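You operate a simulated robot arm through the tools that you are given. There is no shell and no other tool. Be economical: measure what you need, move in short steps, check, and stop when the job is done.

You run a simulated robot arm. Do the job below in one go: nothing can be reset, and whatever is moved stays where it is left.

TASK
Level the check plate by its bubble and stand the check block on it.
Fine: free the plate lock, wind both foot knobs up from low till the bubble lies in the ring, lock it again before the block goes on.

The check looks at the end state, three seconds after you hand in, the way a careful person would. Anything else that was tipped, shoved, dropped, spilled or broken makes it a failure.

THE ROBOT
A 6-joint arm with a two-finger parallel gripper, fixed in place. Base frame: the origin is at the foot of the arm, x ahead of it, y to its left, z up. Units: mm, degrees, N and s.
With the tool pointing down near the work surface it reaches from about 260 to 680 mm from the base axis. Its first joint turns from -66.0 to 66.0 degrees. Payload 2.9 kg.
The TCP is the grasp point between the finger pads, 30 mm short of the fingertips. In the tool frame z runs along the fingers and y along their closing line. The gripper opens to 110 mm. The fingers are 20 mm wide and 10 mm thick; the gripper's body (48 by 112 mm) begins 55 mm behind the TCP.
Orientation is told as [roll, pitch, yaw] about the base's x, y, z axes, in that order, counted from this pose: with the fingers straight down and closing along the base's y, the tool's x points along the base's -x, its y along +y and its z along -z.

THE INTERFACE
- The arm moves only by the tool send_rows. Its argument "plan" is a list of rows, each a list of 3 entries, a list of its own where there are three numbers: the closure in counts, from 0 (fully open) to 255 (shut), then the shift along the tool's x, y, z in m, then the turn, a rotation vector about the tool's x, y, z in degrees. In form: [[jaw, [dx, dy, dz], [rx, ry, rz]], ...]. A call has 1 to 10 rows; each row shifts and turns the commanded pose from where the row before left it, along the tool's axes as they then stand. Rows are played at 5 a second. More than 50 mm and 8.6 degrees between two rows, or a gripper value outside its range, and nothing of the call is played. A pose out of reach is approached as far as the arm can. The call stops where the force on the tool passes 40 N (or 10 N more than at its start, if that is more) or the arm is blocked; 0.2 s more then pass. The fingers move at their own pace (about 108 mm/s each) and stop on an object; they squeeze with about 21 N. The grip force told is the motor's: it shows also when the fingers shut on nothing. Time passes only in rows, and 0.2 s behind the last, so rows that do not move let the fingers close. It gives the time, the measured TCP pose, the force on the tool (base axes), the opening and the grip force at its end, in the units of the frame above (readings bear some noise), and new pictures: "pictures" is both (left out), scene, wrist or none.
- Cameras (640 x 400 px; columns grow to the right, rows downward): "scene" is fixed at [60.9, 423, 1383.6]; the picture's right is [-0.88, -0.47, 0.00], its down [-0.28, 0.52, -0.81] and it looks along [0.38, -0.71, -0.59] (base axes); focal length 293 px, centre (320, 200). "wrist" rides on the gripper at [72, 17, -103] in the tool frame; the picture's right is [-0.23, 0.97, 0.00], its down [-0.76, -0.18, -0.62] and it looks along [-0.61, -0.14, 0.78] (tool axes); focal length 222 px, centre (320, 200). There is no depth. A picture from a camera that has moved, and an enlarged one, comes with that camera's place and axes in the base frame and with its lens.
- inspect(camera, box): a new picture of the part [left, top, right, bottom] of that camera's present view, enlarged. No time passes.
- job_done(): hands the job in; it is judged then, once.

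Work in short steps. Places have to be worked out from the pictures, the camera data and where the tool is seen: move nearer, look again, correct. Check each grasp and each placing, and mend what went wrong. You have 120 turns and 170 pictures in all, those below and enlarged ones among them. Open the gripper and draw the arm clear of the work before you hand the job in, unless the task says otherwise; then end with one line.

The tools are called after ">>>" as a command line: name --argument value ..., lists and objects as JSON in quotes. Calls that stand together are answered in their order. send_rows: Moves the arm, as the interface text tells. Its arguments: {"type":"object","properties":{"plan":{"type":"array","items":{"type":"array"}},"pictures":{"type":"string","enum":["both","scene","wrist","none"]}},"required":["plan"]} The other tools are called the same way: inspect (camera, box) takes an enlarged picture of a part of a camera's view; job_done () hands the job in.

At the start:

```text
time: 0.0
eef_pos: [354.4, -283.5, 1173.6]
tcp_rot: [0.1, -0.1, 0.1]
force: [0.1, 0.3, 0.0]
finger_gap: 110.1
grasp_force: 0.0
```

scene: 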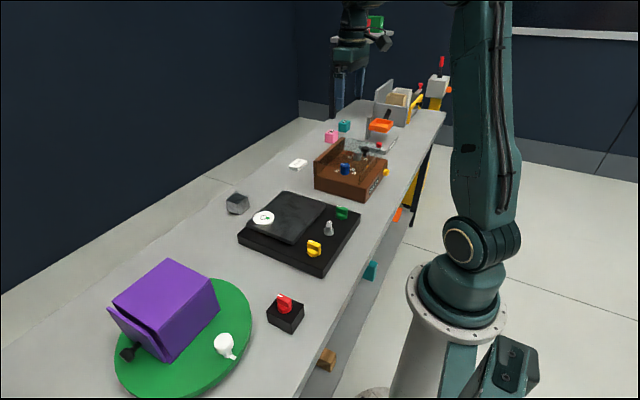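
wrist: 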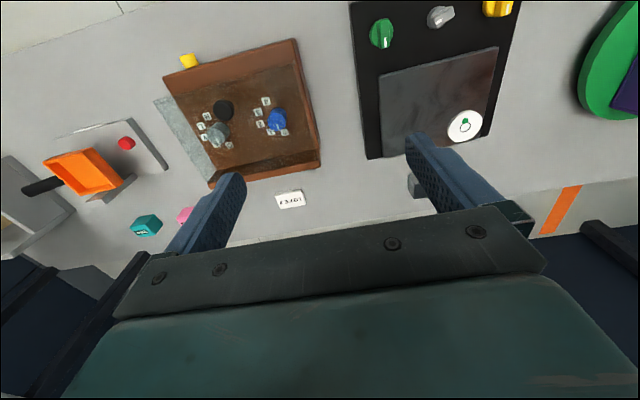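

The black unit with green and yellow knobs, a grey lever and the bubble looks like the check plate, and the grey cube beside it is probably the check block. I'll enlarge both views.

>>> inspect --camera "scene" --box '[210, 170, 380, 280]'

>>> inspect --camera "wrist" --box '[340, 0, 540, 200]'

```text
3.64 times, centred on (295, 225) of scene
camera zoom: at [60.9, 423.0, 1383.6], right [-0.88, -0.47, 0.0], down [-0.28, 0.52, -0.81], along [0.38, -0.71, -0.59], focal length 1067 px, centre (411, 109)
```

zoom: 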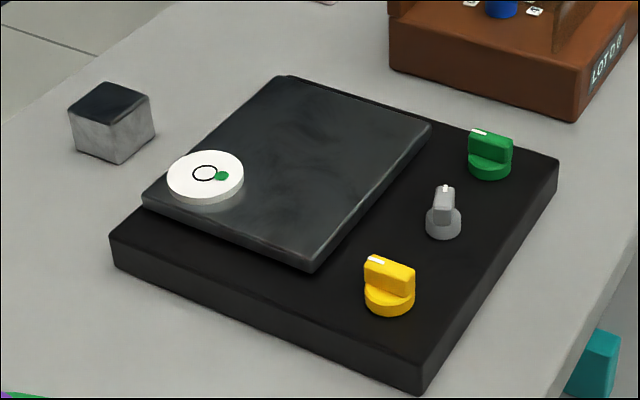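

```text
2.00 times, centred on (440, 100) of wrist
camera zoom: at [282.0, -266.2, 1277.2], right [0.23, 0.97, 0.0], down [0.76, -0.18, 0.62], along [0.61, -0.14, -0.78], focal length 444 px, centre (80, 400)
```

zoom: 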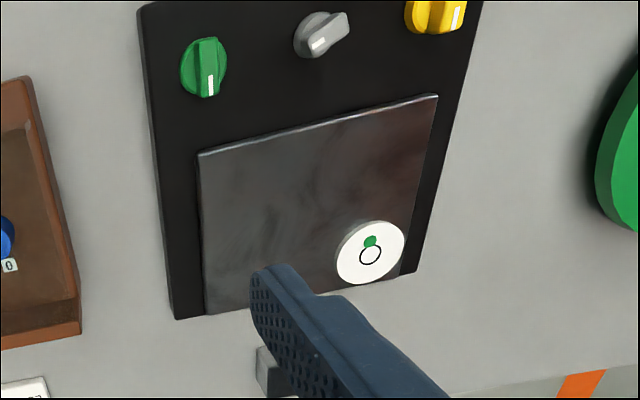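

Rough positions from the scene view: yellow (305,-5), lever (309,-93), green (307,-165), bubble (480,-39), block (628,-98). I'll move above the lever at z≈1010 for a closer look.

>>> send_rows --plan '[[0, [0.0075, 0.0317, 0.0272], [0, 0, 0]], [0, [0.0075, 0.0317, 0.0272], [0, 0, 0]], [0, [0.0075, 0.0317, 0.0272], [0, 0, 0]], [0, [0.0075, 0.0317, 0.0272], [0, 0, 0]], [0, [0.0075, 0.0317, 0.0272], [0, 0, 0]], [0, [0.0075, 0.0317, 0.0272], [0, 0, 0]], [0, [0, 0, 0], [0, 0, 0]]]'

```text
time: 1.6
eef_pos: [310.4, -95.1, 1012.5]
tcp_rot: [-0.1, 0.0, 0.0]
force: [0.2, -0.2, 0.1]
finger_gap: 110.0
grasp_force: 0.1
camera wrist: at [238.3, -77.4, 1117.1], right [0.23, 0.97, 0.0], down [0.76, -0.18, 0.62], along [0.61, -0.14, -0.78], focal length 222 px, centre (320, 200)
```

scene: 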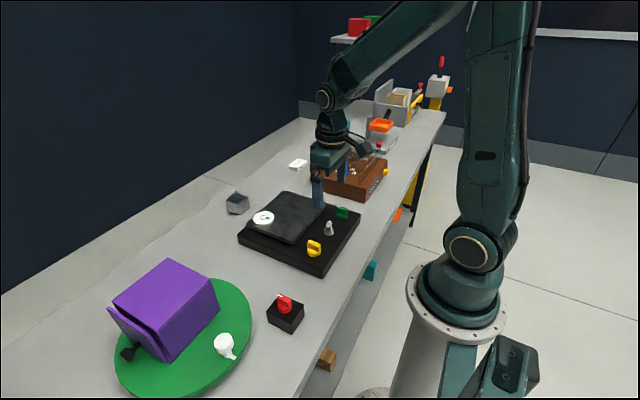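
wrist: 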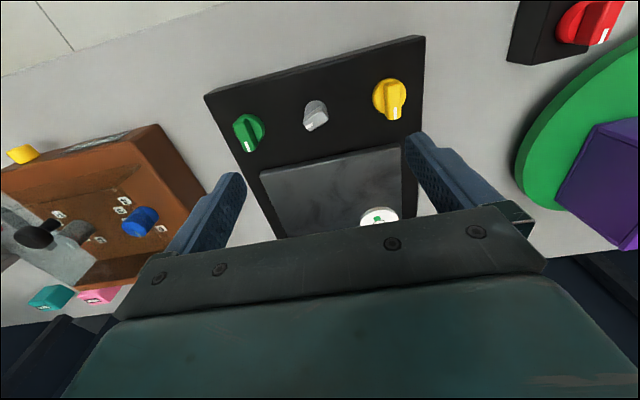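

>>> inspect --camera "wrist" --box '[210, 60, 430, 230]'

```text
2.35 times, centred on (320, 145) of wrist
camera zoom: at [238.3, -77.4, 1117.1], right [0.23, 0.97, 0.0], down [0.76, -0.18, 0.62], along [0.61, -0.14, -0.78], focal length 523 px, centre (320, 329)
```

zoom: 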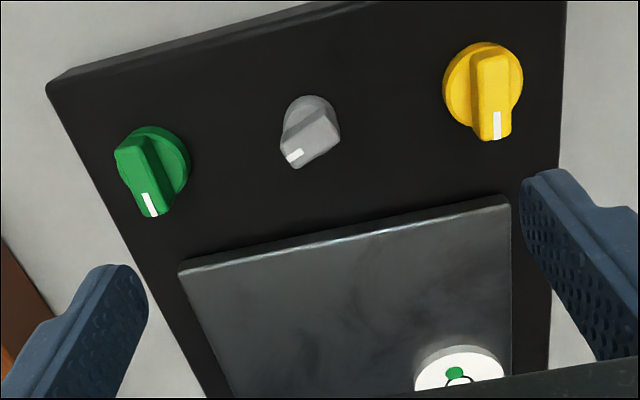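

The bars of green and yellow lie along x, so yaw 0 will grip them. The lever points about -55° from +x, so I turn the tool -55° in yaw and come down to z≈935 over (315,-99), fingers at about 50 mm.

>>> send_rows --plan '[[135, [-0.0015, -0.0013, 0.026], [0, 0, 0]], [135, [-0.0015, -0.0013, 0.026], [0, 0, 0]], [135, [-0.0016, -0.0013, 0.026], [0, 0, 0]], [135, [0, 0, 0], [0, 0, 7.86]], [135, [0, 0, 0], [0, 0, 7.86]], [135, [0, 0, 0], [0, 0, 7.86]], [135, [0, 0, 0], [0, 0, 7.86]], [135, [0, 0, 0], [0, 0, 7.86]], [135, [0, 0, 0], [0, 0, 7.86]], [135, [0, 0, 0], [0, 0, 7.86]]]'

```text
time: 3.8
eef_pos: [314.3, -97.4, 931.5]
tcp_rot: [0.0, -0.1, -55.2]
force: [0.3, 0.0, 0.6]
finger_gap: 51.8
grasp_force: 0.0
camera wrist: at [287.1, -27.2, 1035.6], right [0.93, 0.37, 0.0], down [0.29, -0.73, 0.62], along [0.23, -0.58, -0.78], focal length 222 px, centre (320, 200)
```

scene: 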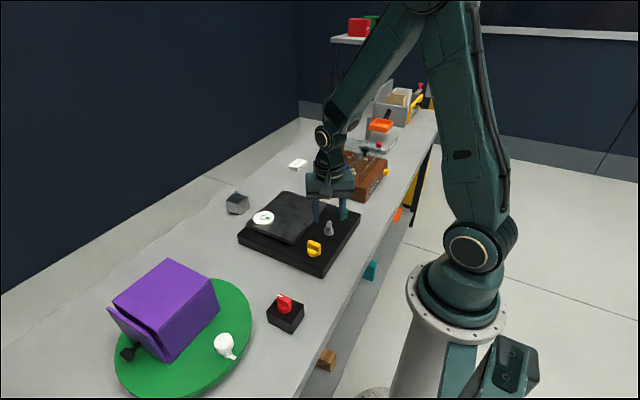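
wrist: 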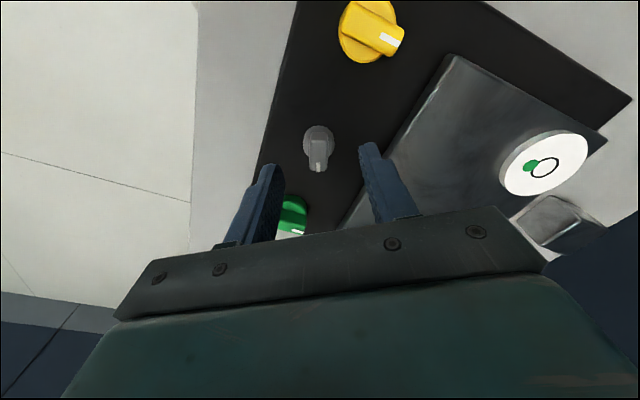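

>>> inspect --camera "wrist" --box '[250, 100, 410, 220]'

>>> inspect --camera "scene" --box '[230, 180, 370, 280]'

```text
3.33 times, centred on (330, 160) of wrist
camera zoom: at [287.1, -27.2, 1035.6], right [0.93, 0.37, 0.0], down [0.29, -0.73, 0.62], along [0.23, -0.58, -0.78], focal length 740 px, centre (287, 333)
```

zoom: 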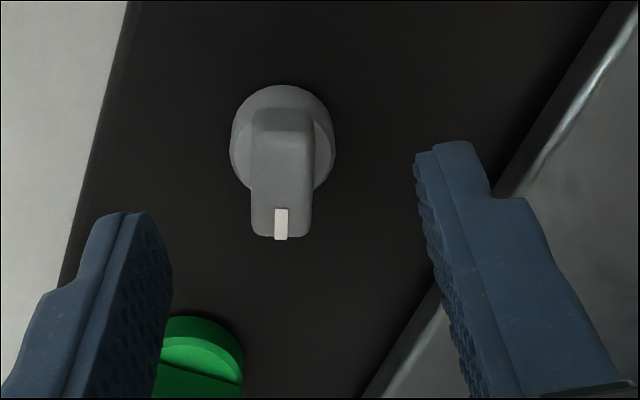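

```text
4.00 times, centred on (300, 230) of scene
camera zoom: at [60.9, 423.0, 1383.6], right [-0.88, -0.47, 0.0], down [-0.28, 0.52, -0.81], along [0.38, -0.71, -0.59], focal length 1174 px, centre (400, 80)
```

zoom: 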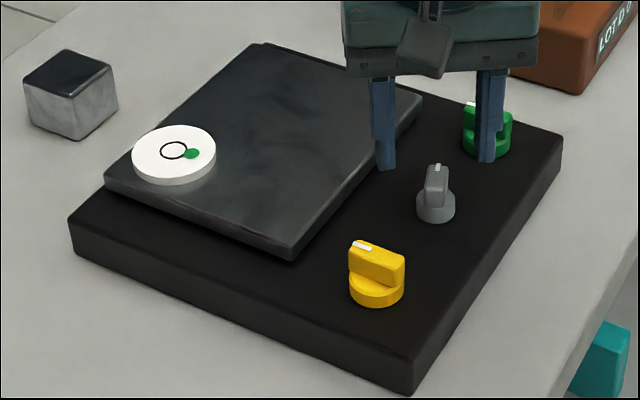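

The lever bar actually points about -68°, centred near (315,-99). I turn 12.5° more, lower to z≈893 and check before closing.

>>> send_rows --plan '[[135, [0, 0, 0], [0, 0, 6.2]], [135, [0, 0, 0], [0, 0, 6.2]], [135, [-0.0015, 0, 0.02], [0, 0, 0]], [135, [0, 0, 0.018], [0, 0, 0]], [135, [0, 0, 0], [0, 0, 0]]]'

>>> inspect --camera "scene" --box '[270, 180, 370, 260]'

```text
time: 5.0
eef_pos: [314.4, -98.8, 895.4]
tcp_rot: [0.0, 0.1, -67.4]
force: [-0.4, -0.1, 0.9]
finger_gap: 51.8
grasp_force: 0.1
camera wrist: at [302.5, -24.9, 998.4], right [0.99, 0.16, 0.0], down [0.13, -0.77, 0.62], along [0.1, -0.61, -0.78], focal length 222 px, centre (320, 200)
```

scene: 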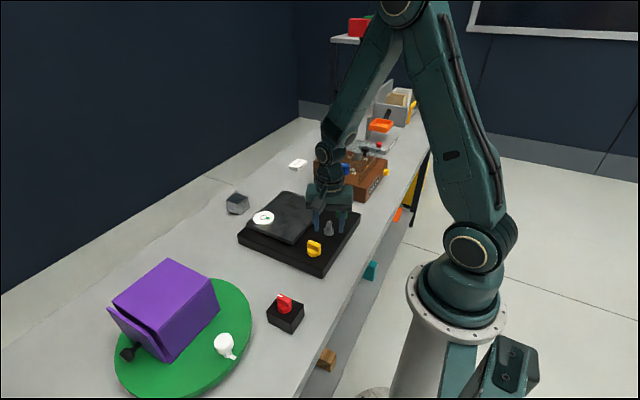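
wrist: 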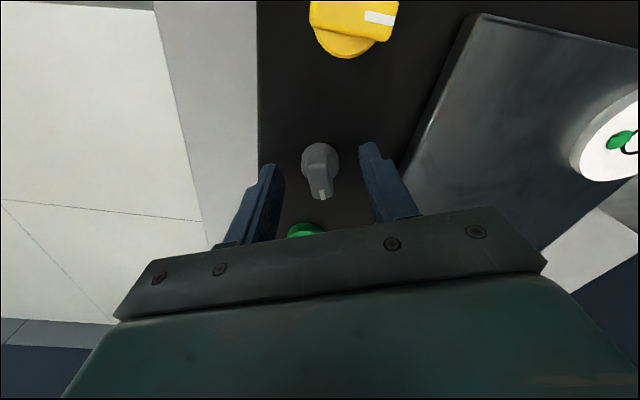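

```text
5.00 times, centred on (320, 220) of scene
camera zoom: at [60.9, 423.0, 1383.6], right [-0.88, -0.47, 0.0], down [-0.28, 0.52, -0.81], along [0.38, -0.71, -0.59], focal length 1467 px, centre (320, 100)
```

zoom: 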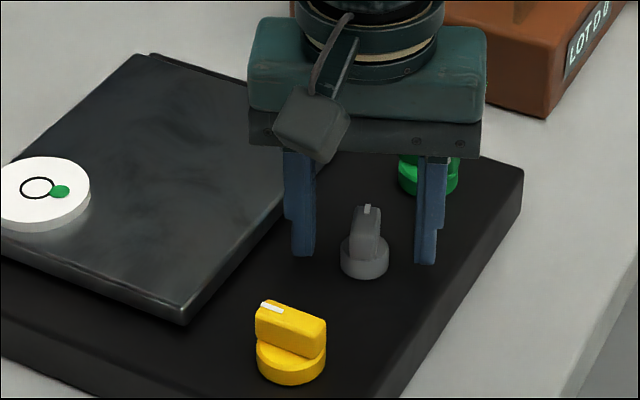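

Fingers straddle the lever and line up with it. I lower 4 mm and close.

>>> send_rows --plan '[[135, [0, 0, 0.004], [0, 0, 0]], [255, [0, 0, 0], [0, 0, 0]], [255, [0, 0, 0], [0, 0, 0]], [255, [0, 0, 0], [0, 0, 0]]]' --pictures "wrist"

>>> inspect --camera "scene" --box '[270, 180, 370, 260]'

```text
time: 6.0
eef_pos: [314.7, -99.0, 890.2]
tcp_rot: [0.0, 0.0, -67.4]
force: [-0.5, 0.1, -2.5]
finger_gap: 24.6
grasp_force: 45.0
camera wrist: at [302.2, -25.2, 994.3], right [0.99, 0.16, 0.0], down [0.13, -0.77, 0.62], along [0.1, -0.61, -0.78], focal length 222 px, centre (320, 200)
```

wrist: 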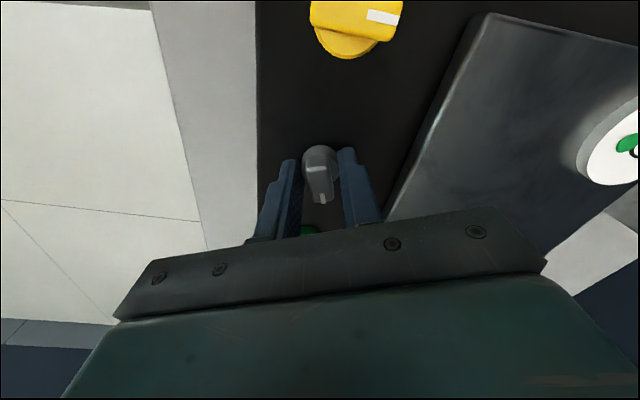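

```text
5.00 times, centred on (320, 220) of scene
camera zoom: at [60.9, 423.0, 1383.6], right [-0.88, -0.47, 0.0], down [-0.28, 0.52, -0.81], along [0.38, -0.71, -0.59], focal length 1467 px, centre (320, 100)
```

zoom: 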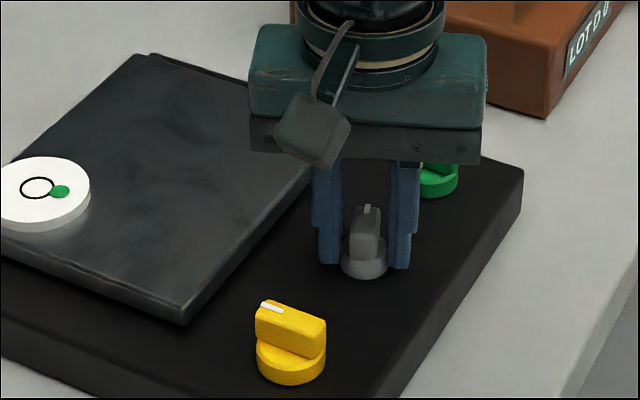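

The 24.6 mm gap means the fingers are on the round disc rather than the bar. I'll open, rise 7 mm and close again.

>>> send_rows --plan '[[160, [0, 0, 0], [0, 0, 0]], [160, [0, 0, -0.007], [0, 0, 0]], [255, [0, 0, 0], [0, 0, 0]], [255, [0, 0, 0], [0, 0, 0]], [255, [0, 0, 0], [0, 0, 0]]]' --pictures "none"

>>> inspect --camera "scene" --box '[270, 180, 370, 260]'

```text
time: 7.2
eef_pos: [313.5, -99.0, 897.6]
tcp_rot: [0.0, 0.0, -67.3]
force: [-2.5, -1.7, 0.1]
finger_gap: 23.0
grasp_force: 45.4
```

```text
5.00 times, centred on (320, 220) of scene
camera zoom: at [60.9, 422.9, 1383.6], right [-0.88, -0.47, 0.0], down [-0.28, 0.52, -0.81], along [0.38, -0.71, -0.59], focal length 1467 px, centre (320, 100)
```

zoom: 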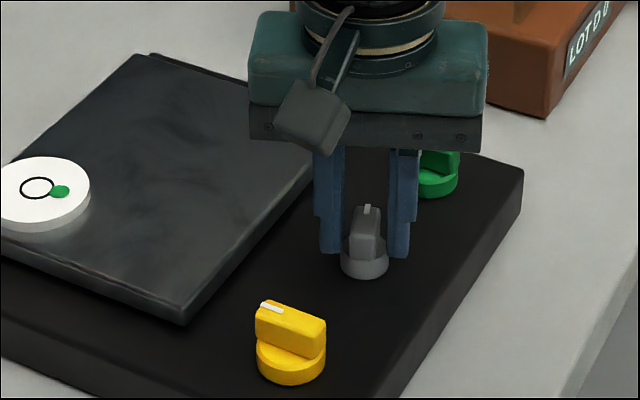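

Still 23 mm, so the tips are on the disc's shoulder. Up another 5 mm.

>>> send_rows --plan '[[160, [0, 0, 0], [0, 0, 0]], [160, [0, 0, -0.005], [0, 0, 0]], [255, [0, 0, 0], [0, 0, 0]], [255, [0, 0, 0], [0, 0, 0]], [255, [0, 0, 0], [0, 0, 0]]]' --pictures "none"

>>> inspect --camera "scene" --box '[270, 180, 370, 260]'

```text
time: 8.4
eef_pos: [313.7, -98.7, 902.0]
tcp_rot: [-0.1, 0.0, -67.5]
force: [-5.0, -3.8, -1.8]
finger_gap: 13.9
grasp_force: 44.9
```

```text
5.00 times, centred on (320, 220) of scene
camera zoom: at [60.8, 422.9, 1383.6], right [-0.88, -0.47, 0.0], down [-0.28, 0.52, -0.81], along [0.38, -0.71, -0.59], focal length 1467 px, centre (320, 100)
```

zoom: 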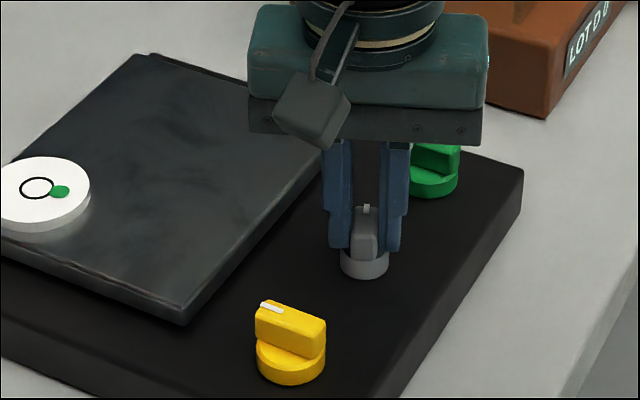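

The bar is held now (13.9 mm). I'll try turning the lever 24° counter-clockwise, in small steps, to see whether it moves.

>>> send_rows --plan '[[255, [0, 0, 0], [0, 0, -6]], [255, [0, 0, 0], [0, 0, -6]], [255, [0, 0, 0], [0, 0, -6]], [255, [0, 0, 0], [0, 0, -6]], [255, [0, 0, 0], [0, 0, 0]]]' --pictures "none"

>>> inspect --camera "scene" --box '[250, 180, 350, 260]'

```text
time: 9.6
eef_pos: [314.4, -99.2, 902.6]
tcp_rot: [-0.1, 0.1, -43.3]
force: [-8.8, -5.7, -20.4]
finger_gap: 13.8
grasp_force: 45.0
```

```text
5.00 times, centred on (300, 220) of scene
camera zoom: at [60.9, 422.8, 1383.7], right [-0.88, -0.47, 0.0], down [-0.28, 0.52, -0.81], along [0.38, -0.71, -0.59], focal length 1467 px, centre (420, 100)
```

zoom: 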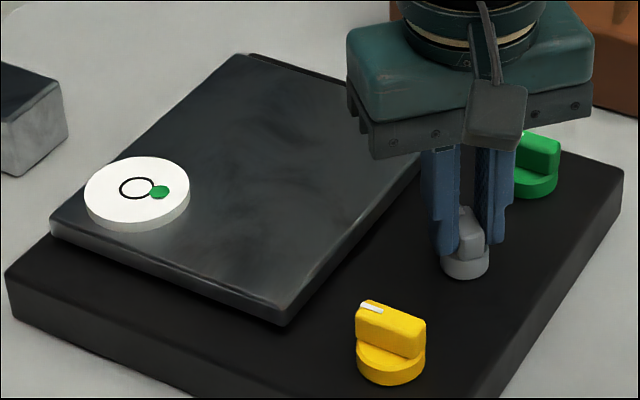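

The lever turned with the tool and the jaw is unchanged. I continue a bit further to find the end stop, watching forces.

>>> send_rows --plan '[[255, [0, 0, 0], [0, 0, -6]], [255, [0, 0, 0], [0, 0, -6]], [255, [0, 0, 0], [0, 0, -6]], [255, [0, 0, 0], [0, 0, 0]]]' --pictures "wrist"

>>> inspect --camera "scene" --box '[250, 180, 350, 260]'

```text
time: 10.6
eef_pos: [313.6, -99.0, 902.2]
tcp_rot: [-0.2, 0.1, -25.4]
force: [-15.8, -11.7, -18.3]
finger_gap: 13.7
grasp_force: 45.0
camera wrist: at [255.8, -52.5, 1006.0], right [0.62, 0.78, 0.0], down [0.61, -0.49, 0.62], along [0.48, -0.39, -0.78], focal length 222 px, centre (320, 200)
```

wrist: 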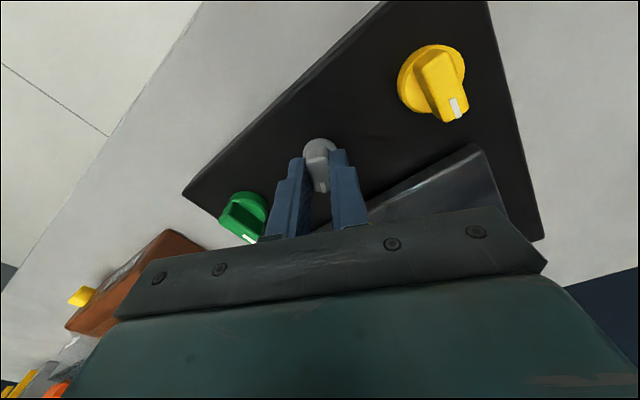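

```text
5.00 times, centred on (300, 220) of scene
camera zoom: at [60.7, 422.6, 1383.8], right [-0.88, -0.47, 0.0], down [-0.28, 0.52, -0.81], along [0.38, -0.71, -0.59], focal length 1467 px, centre (420, 100)
```

zoom: 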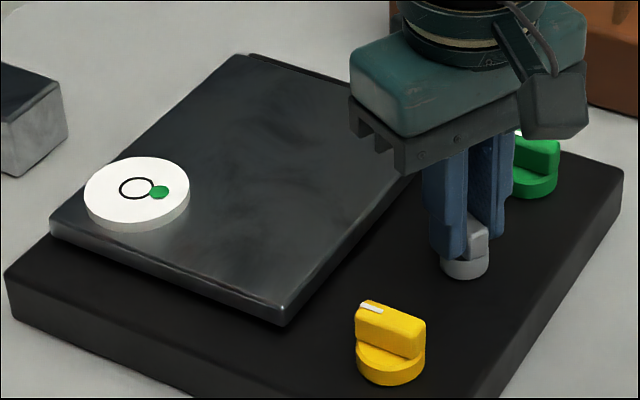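

The lever follows, but side force is building from an off-centre grip. I'll shift the tool ~1.5 mm toward the axis and carry on turning.

>>> send_rows --plan '[[255, [0.0007, -0.0014, 0.001], [0, 0, 0]], [255, [0, 0, 0], [0, 0, -6]], [255, [0, 0, 0], [0, 0, -6]], [255, [0, 0, 0], [0, 0, 0]]]' --pictures "none"

>>> inspect --camera "scene" --box '[250, 180, 350, 260]'

>>> inspect --camera "wrist" --box '[220, 100, 420, 240]'

```text
time: 11.6
eef_pos: [314.2, -100.3, 902.7]
tcp_rot: [-0.1, -0.2, -13.4]
force: [-12.2, -8.6, 5.2]
finger_gap: 13.8
grasp_force: 45.0
```

```text
5.00 times, centred on (300, 220) of scene
camera zoom: at [60.6, 422.8, 1383.7], right [-0.88, -0.47, 0.0], down [-0.28, 0.52, -0.81], along [0.38, -0.71, -0.59], focal length 1467 px, centre (420, 100)
```

zoom: 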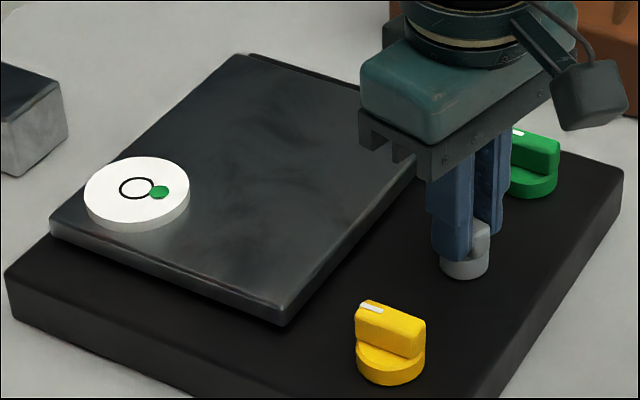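

```text
2.86 times, centred on (320, 170) of wrist
camera zoom: at [246.6, -66.2, 1005.8], right [0.45, 0.9, 0.0], down [0.7, -0.35, 0.62], along [0.56, -0.28, -0.78], focal length 635 px, centre (320, 286)
```

zoom: 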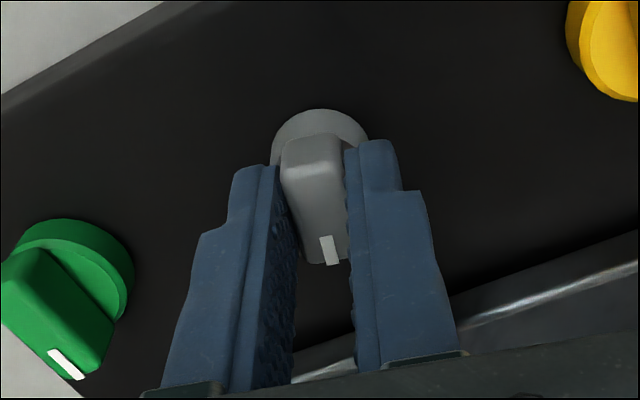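

Still turning freely; now about 54° from the start. I continue another 24° to look for a stop.

>>> send_rows --plan '[[255, [0.0005, -0.0005, 0], [0, 0, -6]], [255, [0, 0, 0], [0, 0, -6]], [255, [0, 0, 0], [0, 0, -6]], [255, [0, 0, 0], [0, 0, -6]], [255, [0, 0, 0], [0, 0, 0]]]' --pictures "none"

>>> inspect --camera "wrist" --box '[220, 100, 420, 240]'

```text
time: 12.8
eef_pos: [314.0, -100.3, 902.0]
tcp_rot: [-0.1, -0.2, 10.6]
force: [-4.0, -0.4, 19.6]
finger_gap: 17.5
grasp_force: 44.5
```

```text
2.86 times, centred on (320, 170) of wrist
camera zoom: at [239.6, -96.6, 1005.4], right [0.04, 1.0, 0.0], down [0.78, -0.03, 0.63], along [0.63, -0.03, -0.78], focal length 635 px, centre (320, 286)
```

zoom: 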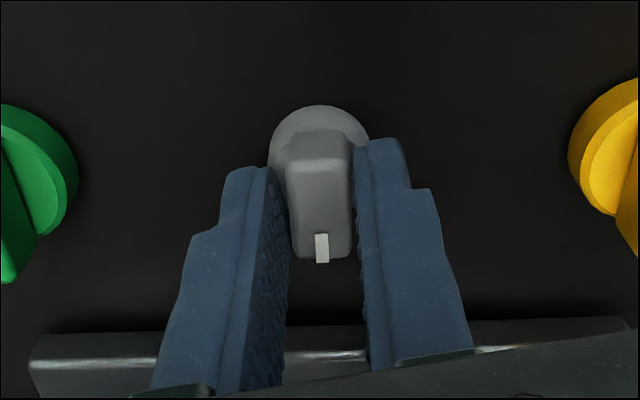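

The gap opening to 17.5 mm shows the lever hit a stop, pointing along +x. I rotate back to yaw 0, release, and rise for a look at the bubble.

>>> send_rows --plan '[[255, [0, 0, 0], [0, 0, 5.3]], [255, [0, 0, 0], [0, 0, 5.3]], [150, [0, 0, 0], [0, 0, 0]], [150, [0, 0, 0], [0, 0, 0]], [150, [0, 0, -0.03], [0, 0, 0]], [150, [0, 0, -0.03], [0, 0, 0]], [150, [0, 0, 0], [0, 0, 0]]]' --pictures "wrist"

>>> inspect --camera "scene" --box '[230, 180, 370, 280]'

```text
time: 14.4
eef_pos: [314.6, -99.0, 962.2]
tcp_rot: [0.0, 0.0, 0.0]
force: [-0.4, 0.9, -0.2]
finger_gap: 45.4
grasp_force: 0.0
camera wrist: at [242.4, -82.5, 1065.4], right [0.23, 0.97, 0.0], down [0.76, -0.18, 0.62], along [0.61, -0.14, -0.78], focal length 222 px, centre (320, 200)
```

wrist: 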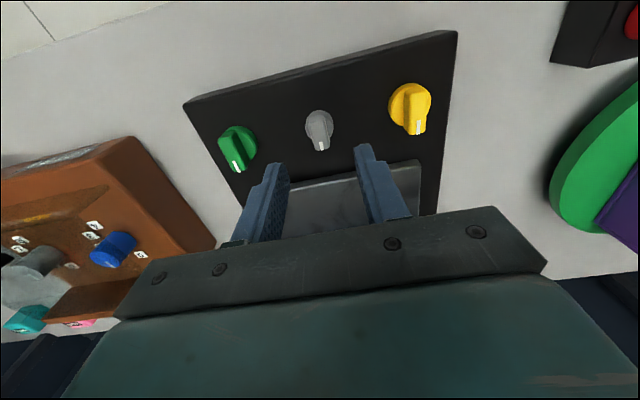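

```text
4.00 times, centred on (300, 230) of scene
camera zoom: at [60.9, 423.0, 1383.6], right [-0.88, -0.47, 0.0], down [-0.28, 0.52, -0.81], along [0.38, -0.71, -0.59], focal length 1174 px, centre (400, 80)
```

zoom: 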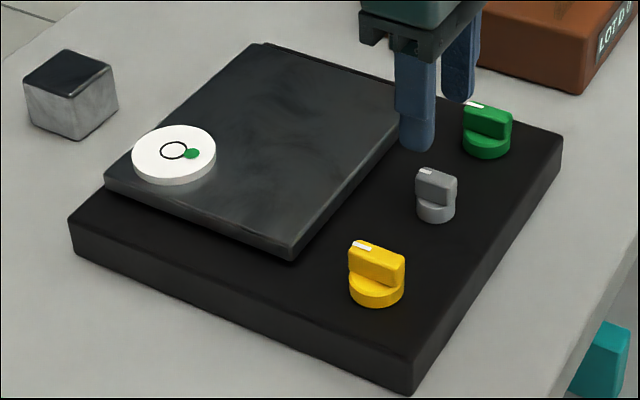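

The lever now points +x. Yellow should be at about (314,-20) and green at (314,-180), given the lever axis at -100. I move over yellow.

>>> send_rows --plan '[[135, [0, 0.04, 0], [0, 0, 0]], [135, [0, 0.039, 0.01], [0, 0, 0]], [135, [0, 0, 0.025], [0, 0, 0]], [135, [0, 0, 0], [0, 0, 0]]]' --pictures "none"

>>> inspect --camera "wrist" --box '[220, 80, 420, 220]'

>>> inspect --camera "scene" --box '[250, 190, 350, 270]'

```text
time: 15.4
eef_pos: [313.3, -21.8, 926.1]
tcp_rot: [0.1, 0.0, 0.0]
force: [-0.1, 0.7, -0.1]
finger_gap: 51.9
grasp_force: 0.0
```

```text
2.86 times, centred on (320, 150) of wrist
camera zoom: at [241.2, -5.2, 1029.3], right [0.23, 0.97, 0.0], down [0.76, -0.18, 0.62], along [0.61, -0.14, -0.78], focal length 635 px, centre (320, 343)
```

zoom: 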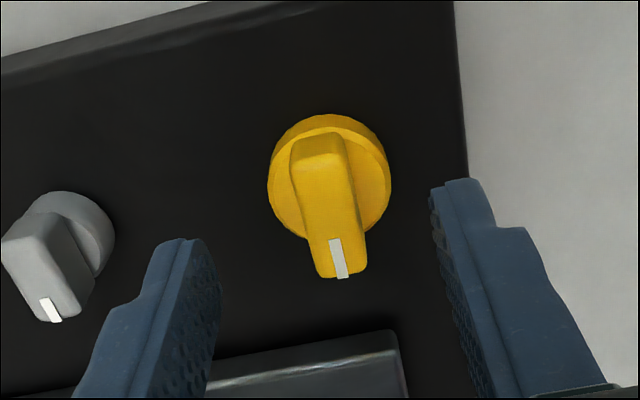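

```text
5.00 times, centred on (300, 230) of scene
camera zoom: at [60.9, 423.0, 1383.6], right [-0.88, -0.47, 0.0], down [-0.28, 0.52, -0.81], along [0.38, -0.71, -0.59], focal length 1467 px, centre (420, 50)
```

zoom: 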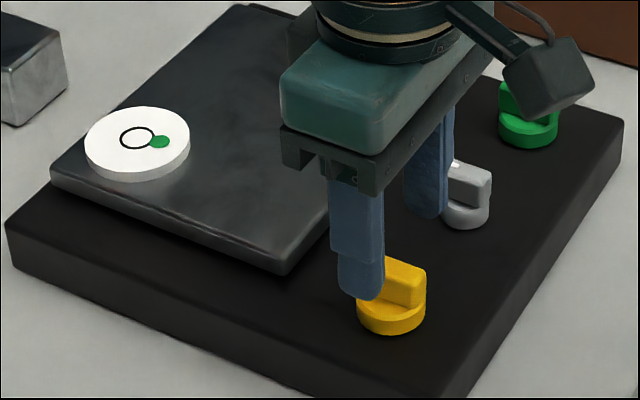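

Yellow's axis is near (312.5,-19.3) with the bar within a few degrees of +x. I centre, lower to z≈903 and close.

>>> send_rows --plan '[[135, [0.001, 0.0023, 0.012], [0, 0, 0]], [135, [0, 0, 0.011], [0, 0, 0]], [255, [0, 0, 0], [0, 0, 0]], [255, [0, 0, 0], [0, 0, 0]], [255, [0, 0, 0], [0, 0, 0]]]' --pictures "none"

>>> inspect --camera "wrist" --box '[220, 80, 420, 220]'

```text
time: 16.6
eef_pos: [311.6, -19.7, 902.4]
tcp_rot: [0.1, 0.0, 0.0]
force: [1.2, -2.7, -4.4]
finger_gap: 13.9
grasp_force: 45.0
```

```text
2.86 times, centred on (320, 150) of wrist
camera zoom: at [239.9, -2.8, 1006.4], right [0.23, 0.97, 0.0], down [0.76, -0.18, 0.62], along [0.61, -0.14, -0.78], focal length 635 px, centre (320, 343)
```

zoom: 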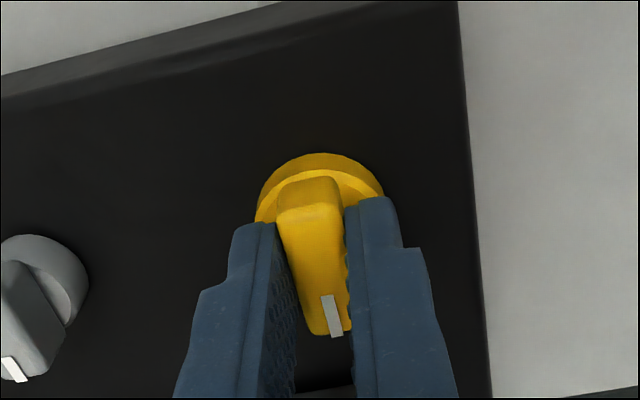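

Yellow bar is held. I turn it 12° clockwise as a trial and watch the bubble.

>>> send_rows --plan '[[255, [0, 0, 0], [0, 0, 4]], [255, [0, 0, 0], [0, 0, 4]], [255, [0, 0, 0], [0, 0, 4]], [255, [0, 0, 0], [0, 0, 0]]]' --pictures "none"

>>> inspect --camera "scene" --box '[240, 190, 340, 270]'

```text
time: 17.6
eef_pos: [312.7, -20.0, 902.6]
tcp_rot: [-0.2, 0.0, -12.0]
force: [8.7, -14.5, -20.2]
finger_gap: 13.7
grasp_force: 45.0
```

```text
5.00 times, centred on (290, 230) of scene
camera zoom: at [61.4, 422.6, 1383.7], right [-0.88, -0.47, 0.0], down [-0.28, 0.52, -0.81], along [0.38, -0.71, -0.59], focal length 1467 px, centre (470, 50)
```

zoom: 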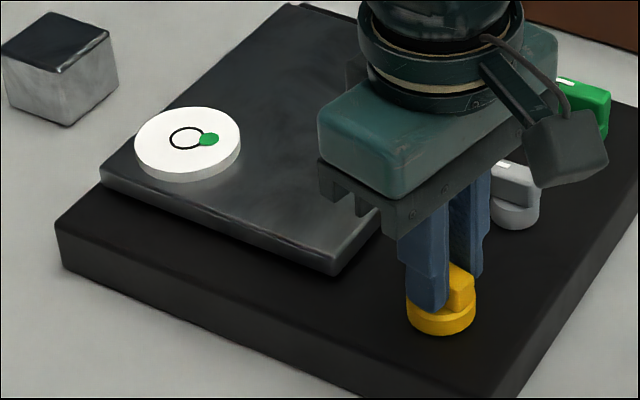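

>>> inspect --camera "scene" --box '[245, 200, 285, 230]'

```text
13.33 times, centred on (265, 215) of scene
camera zoom: at [61.4, 422.6, 1383.7], right [-0.88, -0.47, 0.0], down [-0.28, 0.52, -0.81], along [0.38, -0.71, -0.59], focal length 3912 px, centre (1053, 0)
```

zoom: 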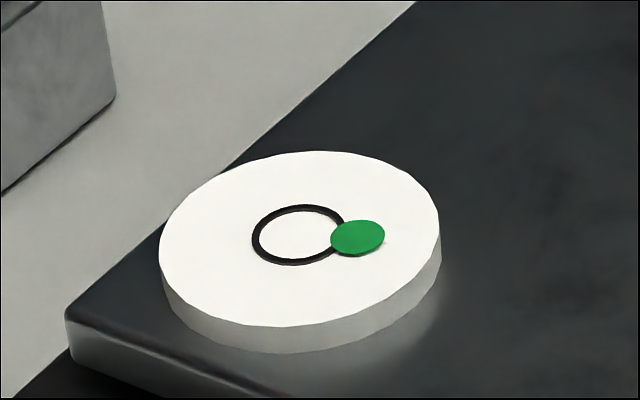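

Bubble offset from ring centre is now about (58,3) in this zoom. I ease the side force and turn another 24° clockwise.

>>> send_rows --plan '[[255, [-0.0009, -0.001, 0.001], [0, 0, 6]], [255, [0, 0, 0], [0, 0, 6]], [255, [0, 0, 0], [0, 0, 6]], [255, [0, 0, 0], [0, 0, 6]], [255, [0, 0, 0], [0, 0, 0]]]' --pictures "none"

>>> inspect --camera "scene" --box '[245, 200, 285, 230]'

```text
time: 18.8
eef_pos: [313.2, -19.0, 901.9]
tcp_rot: [0.1, 0.0, -36.0]
force: [-0.9, 4.6, 38.3]
finger_gap: 13.8
grasp_force: 44.7
```

```text
13.33 times, centred on (265, 215) of scene
camera zoom: at [60.5, 423.1, 1383.6], right [-0.88, -0.47, 0.0], down [-0.28, 0.52, -0.81], along [0.38, -0.71, -0.58], focal length 3912 px, centre (1053, 0)
```

zoom: 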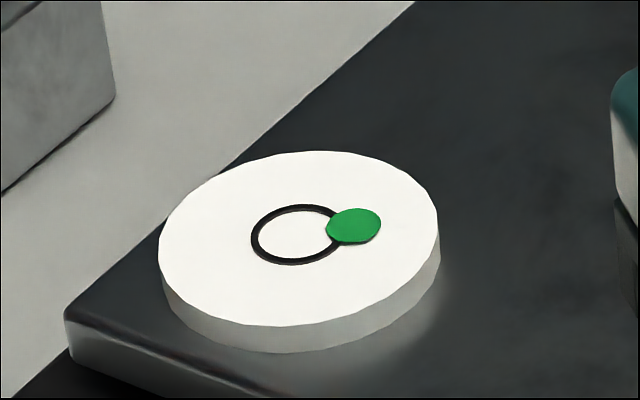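

Yellow clockwise moves the bubble up-left (about (-5,-17) px for 36°), i.e. toward +x/−y, the sense expected. I leave yellow at 36°, release, rise, and go to green at (314,-180).

>>> send_rows --plan '[[150, [0, 0, -0.001], [0, 0, 0]], [135, [0, 0, 0], [0, 0, 0]], [135, [0, 0, -0.02], [0, 0, 0]], [135, [0, 0, -0.025], [0, 0, -7.2]], [135, [0, 0, 0], [0, 0, -7.2]], [135, [0, 0, 0], [0, 0, -7.2]], [135, [0, 0, 0], [0, 0, -7.2]], [135, [0, 0, 0], [0, 0, -7.2]]]' --pictures "none"

>>> inspect --camera "scene" --box '[240, 190, 340, 270]'

>>> send_rows --plan '[[135, [0, -0.045, 0], [0, 0, 0]], [135, [0, -0.045, 0], [0, 0, 0]], [135, [0, -0.045, 0], [0, 0, 0]], [135, [0, -0.0245, 0], [0, 0, 0]], [135, [0, 0, 0.023], [0, 0, 0]], [135, [0, 0, 0], [0, 0, 0]]]' --pictures "none"

>>> inspect --camera "wrist" --box '[220, 80, 420, 220]'

>>> inspect --camera "scene" --box '[245, 200, 285, 230]'

```text
time: 20.6
eef_pos: [312.1, -19.9, 946.3]
tcp_rot: [0.0, 0.0, 0.0]
force: [-0.1, -0.2, -0.1]
finger_gap: 51.8
grasp_force: 0.1
```

```text
5.00 times, centred on (290, 230) of scene
camera zoom: at [60.9, 423.0, 1383.6], right [-0.88, -0.47, 0.0], down [-0.28, 0.52, -0.81], along [0.38, -0.71, -0.59], focal length 1467 px, centre (470, 50)
```

zoom: 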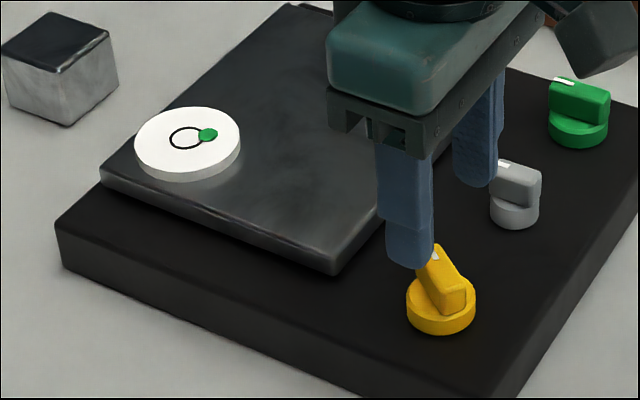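

```text
time: 22.0
eef_pos: [313.4, -177.7, 924.8]
tcp_rot: [0.0, 0.0, 0.1]
force: [-0.3, 0.6, 0.8]
finger_gap: 51.8
grasp_force: 0.1
```

```text
2.86 times, centred on (320, 150) of wrist
camera zoom: at [240.2, -161.2, 1028.6], right [0.23, 0.97, 0.0], down [0.76, -0.18, 0.62], along [0.61, -0.14, -0.78], focal length 635 px, centre (320, 343)
```

zoom: 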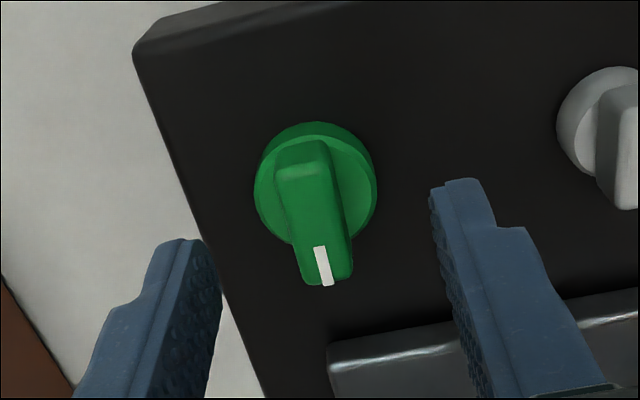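

```text
13.33 times, centred on (265, 215) of scene
camera zoom: at [60.9, 423.0, 1383.6], right [-0.88, -0.47, 0.0], down [-0.28, 0.52, -0.81], along [0.38, -0.71, -0.59], focal length 3912 px, centre (1053, 0)
```

zoom: 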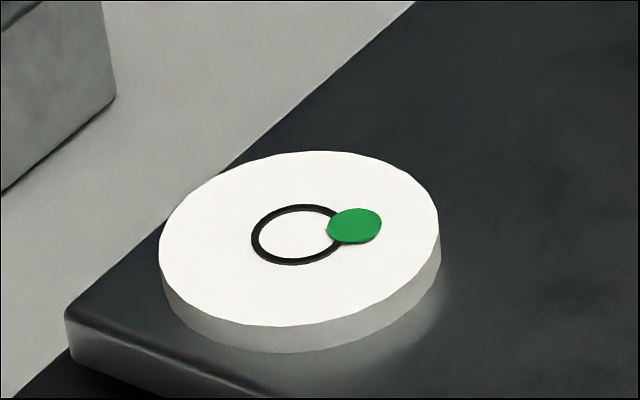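

Green's axis appears near (314,-179.5), bar along +x. I centre, lower to z≈903 and close.

>>> send_rows --plan '[[135, [-0.0006, -0.0018, 0.011], [0, 0, 0]], [135, [0, 0, 0.011], [0, 0, 0]], [255, [0, 0, 0], [0, 0, 0]], [255, [0, 0, 0], [0, 0, 0]], [255, [0, 0, 0], [0, 0, 0]]]' --pictures "none"

>>> inspect --camera "wrist" --box '[220, 80, 420, 220]'

```text
time: 23.2
eef_pos: [312.9, -180.7, 903.2]
tcp_rot: [0.0, 0.0, -0.1]
force: [0.0, -4.4, -0.6]
finger_gap: 14.0
grasp_force: 44.8
```

```text
2.86 times, centred on (320, 150) of wrist
camera zoom: at [240.4, -162.7, 1006.1], right [0.23, 0.97, 0.0], down [0.76, -0.18, 0.62], along [0.61, -0.14, -0.78], focal length 635 px, centre (320, 343)
```

zoom: 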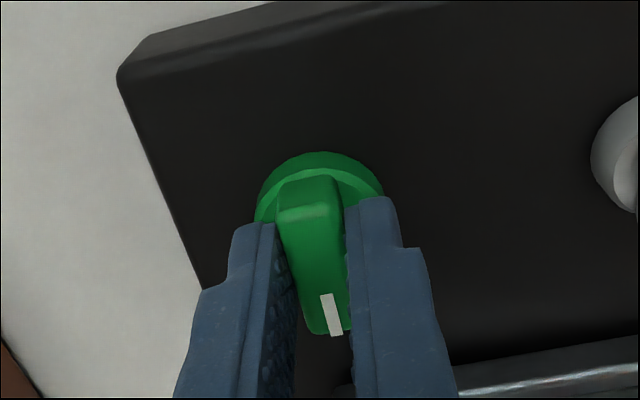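

Green is held. Turn it 24° clockwise and look at the bubble.

>>> send_rows --plan '[[255, [0, -0.0003, 0], [0, 0, 6]], [255, [0, 0, 0], [0, 0, 6]], [255, [0, 0, 0], [0, 0, 6]], [255, [0, 0, 0], [0, 0, 6]], [255, [0, 0, 0], [0, 0, 0]]]' --pictures "none"

>>> inspect --camera "scene" --box '[245, 200, 285, 230]'

```text
time: 24.4
eef_pos: [313.6, -178.9, 902.6]
tcp_rot: [0.1, 0.1, -23.9]
force: [9.9, 15.0, -26.9]
finger_gap: 14.0
grasp_force: 44.8
```

```text
13.33 times, centred on (265, 215) of scene
camera zoom: at [61.4, 423.2, 1383.5], right [-0.88, -0.47, 0.0], down [-0.28, 0.52, -0.81], along [0.38, -0.71, -0.59], focal length 3912 px, centre (1053, 0)
```

zoom: 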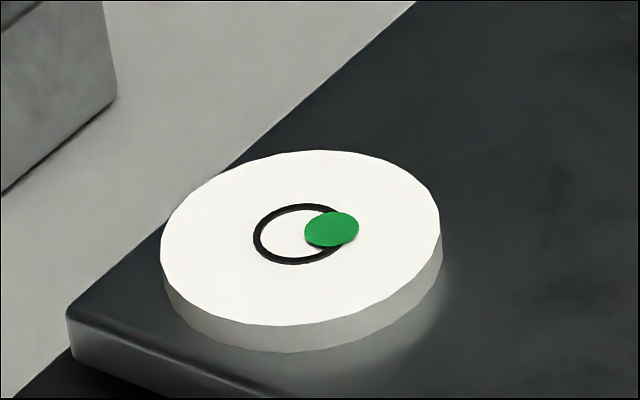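

Green moves the bubble about (-0.94,+0.17) px/deg, so about 33° more is needed. I turn 30° while easing the side force, then check.

>>> send_rows --plan '[[255, [-0.0002, 0.0008, 0.0005], [0, 0, 6]], [255, [0, 0, 0], [0, 0, 6]], [255, [0, 0, 0], [0, 0, 6]], [255, [0, 0, 0], [0, 0, 6]], [255, [0, 0, 0], [0, 0, 6]], [255, [0, 0, 0], [0, 0, 0]]]' --pictures "none"

>>> inspect --camera "scene" --box '[245, 200, 285, 230]'

```text
time: 25.8
eef_pos: [313.1, -177.9, 902.4]
tcp_rot: [0.2, 0.3, -53.9]
force: [0.2, 25.0, -13.4]
finger_gap: 13.7
grasp_force: 44.5
```

```text
13.33 times, centred on (265, 215) of scene
camera zoom: at [61.1, 423.5, 1383.4], right [-0.88, -0.47, 0.0], down [-0.28, 0.52, -0.81], along [0.38, -0.71, -0.58], focal length 3912 px, centre (1053, 0)
```

zoom: 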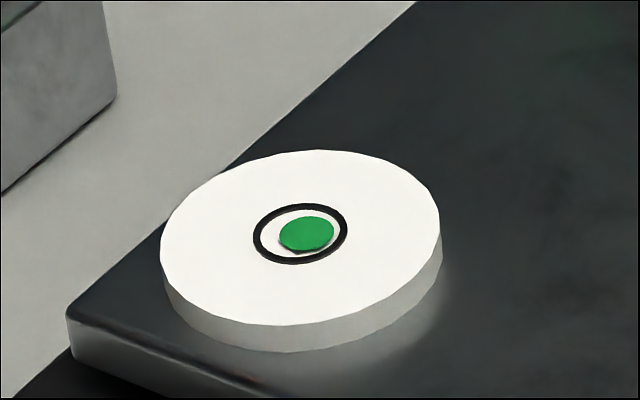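

Bubble is inside the ring with about 6 px left to the right. 5° more on green should centre it; then I release and look from above.

>>> send_rows --plan '[[255, [0, 0, 0], [0, 0, 5]], [255, [0, 0, 0], [0, 0, 0]], [150, [0, 0, 0], [0, 0, 0]], [135, [0, 0, 0], [0, 0, 0]], [135, [0, 0, -0.025], [0, 0, 0]], [135, [0, 0, -0.025], [0, 0, 0]], [135, [0, 0, 0], [0, 0, 0]]]' --pictures "wrist"

>>> inspect --camera "scene" --box '[245, 200, 285, 230]'

```text
time: 27.4
eef_pos: [314.6, -179.5, 952.5]
tcp_rot: [0.0, 0.0, -59.0]
force: [-0.1, 0.7, 0.1]
finger_gap: 51.9
grasp_force: 0.0
camera wrist: at [290.7, -109.4, 1056.9], right [0.95, 0.31, 0.0], down [0.24, -0.74, 0.62], along [0.19, -0.59, -0.78], focal length 222 px, centre (320, 200)
```

wrist: 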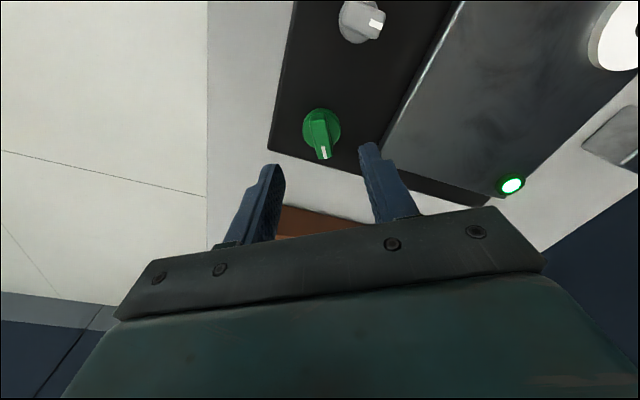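

```text
13.33 times, centred on (265, 215) of scene
camera zoom: at [60.9, 423.0, 1383.6], right [-0.88, -0.47, 0.0], down [-0.28, 0.52, -0.81], along [0.38, -0.71, -0.59], focal length 3912 px, centre (1053, 0)
```

zoom: 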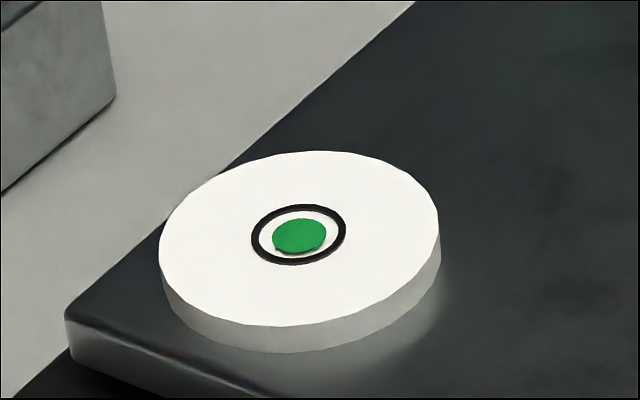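

The bubble is centred and a green lamp has lit at the plate's far corner. Now back to the lever (314,-100) at yaw 0 to re-lock it.

>>> send_rows --plan '[[135, [0, 0, 0], [0, 0, -7.375]], [135, [0, 0, 0], [0, 0, -7.375]], [135, [0, 0, 0], [0, 0, -7.375]], [135, [0, 0, 0], [0, 0, -7.375]], [135, [0, 0, 0], [0, 0, -7.375]], [135, [0, 0, 0], [0, 0, -7.375]], [135, [0, 0, 0], [0, 0, -7.375]], [135, [0, 0, 0], [0, 0, -7.375]], [135, [0, 0.04, 0], [0, 0, 0]], [135, [0, 0.04, 0], [0, 0, 0]]]' --pictures "none"

>>> send_rows --plan '[[135, [0, 0, 0.025], [0, 0, 0]], [135, [0, 0, 0], [0, 0, 0]]]' --pictures "none"

>>> inspect --camera "wrist" --box '[220, 80, 420, 220]'

```text
time: 29.6
eef_pos: [314.0, -101.5, 953.1]
tcp_rot: [0.1, 0.0, 0.0]
force: [-0.4, -0.1, -0.2]
finger_gap: 51.7
grasp_force: 0.1
```

```text
time: 30.2
eef_pos: [313.2, -101.4, 928.3]
tcp_rot: [0.0, -0.1, 0.0]
force: [0.7, 0.1, 0.2]
finger_gap: 51.7
grasp_force: 0.0
```

```text
2.86 times, centred on (320, 150) of wrist
camera zoom: at [240.9, -83.6, 1031.6], right [0.23, 0.97, 0.0], down [0.76, -0.18, 0.62], along [0.61, -0.14, -0.78], focal length 635 px, centre (320, 343)
```

zoom: 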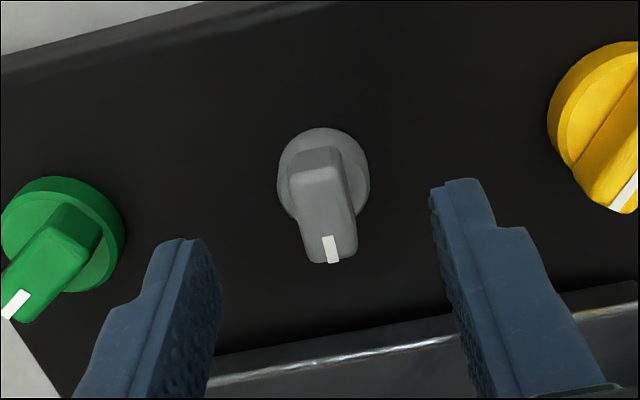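

The lever axis is about 1 mm to +y. I shift, lower to z≈903 and close.

>>> send_rows --plan '[[135, [0, 0.001, 0.013], [0, 0, 0]], [135, [0, 0, 0.0125], [0, 0, 0]], [255, [0, 0, 0], [0, 0, 0]], [255, [0, 0, 0], [0, 0, 0]], [255, [0, 0, 0], [0, 0, 0]]]' --pictures "none"

>>> send_rows --plan '[[255, [0, 0, 0], [0, 0, 6]], [255, [0, 0, 0], [0, 0, 6]], [255, [0, 0, 0], [0, 0, 6]], [255, [0, 0, 0], [0, 0, 6]], [255, [0, 0, 0], [0, 0, 0]]]' --pictures "none"

```text
time: 31.4
eef_pos: [313.8, -101.2, 902.4]
tcp_rot: [0.0, -0.1, 0.0]
force: [-0.7, -3.1, -6.0]
finger_gap: 14.1
grasp_force: 45.0
```

```text
time: 32.6
eef_pos: [312.8, -99.5, 901.9]
tcp_rot: [0.0, 0.0, -24.0]
force: [-4.7, -1.7, 28.4]
finger_gap: 14.0
grasp_force: 44.7
```

The lever turned 24° with a steady grip. I go on to about -48°, rising a touch to ease the vertical force.

>>> send_rows --plan '[[255, [0, 0, -0.0008], [0, 0, 6]], [255, [0, 0, 0], [0, 0, 6]], [255, [0, 0, 0], [0, 0, 6]], [255, [0, 0, 0], [0, 0, 6]], [255, [0, 0, 0], [0, 0, 0]]]' --pictures "none"

```text
time: 33.8
eef_pos: [315.1, -99.7, 903.2]
tcp_rot: [0.0, 0.1, -48.1]
force: [2.7, 3.8, -14.6]
finger_gap: 13.7
grasp_force: 44.8
```

>>> send_rows --plan '[[255, [0, 0, 0], [0, 0, 6]], [255, [0, 0, 0], [0, 0, 6]], [255, [0, 0, 0], [0, 0, 6]], [255, [0, 0, 0], [0, 0, 4]], [255, [0, 0, 0], [0, 0, 0]]]' --pictures "none"

>>> inspect --camera "wrist" --box '[220, 80, 420, 220]'

>>> inspect --camera "scene" --box '[245, 190, 345, 270]'

```text
time: 35.0
eef_pos: [315.4, -98.7, 903.4]
tcp_rot: [0.0, 0.1, -70.0]
force: [7.6, 13.6, -19.9]
finger_gap: 13.8
grasp_force: 45.3
```

```text
2.86 times, centred on (320, 150) of wrist
camera zoom: at [305.5, -24.9, 1006.9], right [0.99, 0.12, 0.0], down [0.09, -0.78, 0.62], along [0.07, -0.62, -0.78], focal length 635 px, centre (320, 343)
```

zoom: 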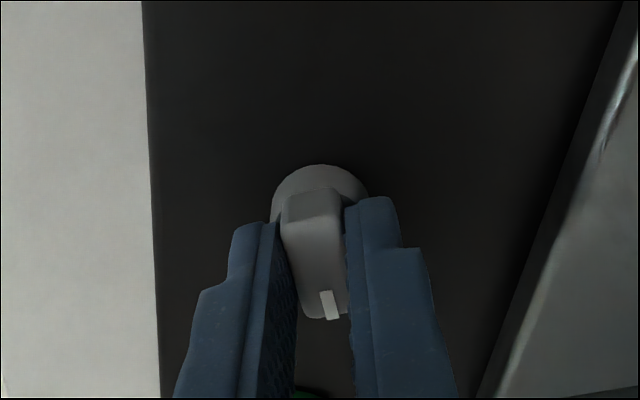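

```text
5.00 times, centred on (295, 230) of scene
camera zoom: at [61.3, 423.3, 1383.5], right [-0.88, -0.47, 0.0], down [-0.28, 0.52, -0.81], along [0.38, -0.71, -0.58], focal length 1467 px, centre (445, 50)
```

zoom: 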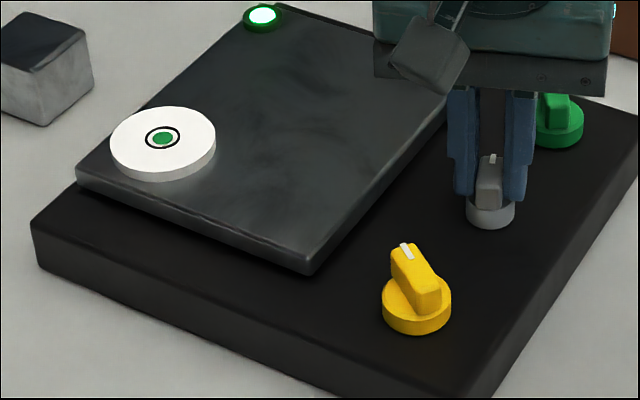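

The lever is back at -70°, the grip is unslipped, and lamp and bubble are good. I push about 8° further to check whether this is the locked end.

>>> send_rows --plan '[[255, [0, 0, 0], [0, 0, 4]], [255, [0, 0, 0], [0, 0, 4]], [255, [0, 0, 0], [0, 0, 0]]]' --pictures "none"

>>> inspect --camera "wrist" --box '[220, 80, 420, 220]'

```text
time: 35.8
eef_pos: [314.8, -98.0, 903.5]
tcp_rot: [0.1, 0.1, -78.0]
force: [10.1, 11.0, -13.6]
finger_gap: 16.0
grasp_force: 45.2
```

```text
2.86 times, centred on (320, 150) of wrist
camera zoom: at [315.6, -24.5, 1007.3], right [1.0, -0.02, 0.0], down [-0.02, -0.78, 0.62], along [-0.01, -0.62, -0.78], focal length 635 px, centre (320, 343)
```

zoom: 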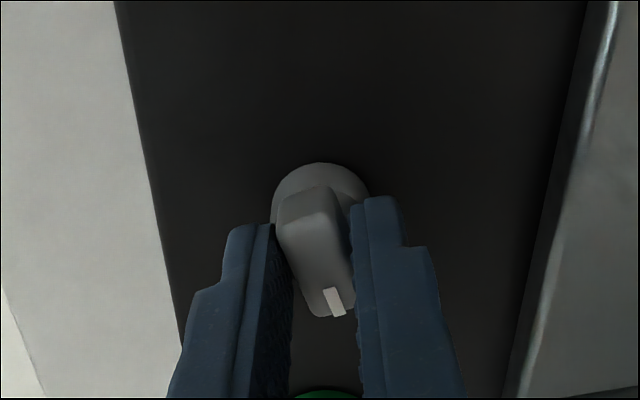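

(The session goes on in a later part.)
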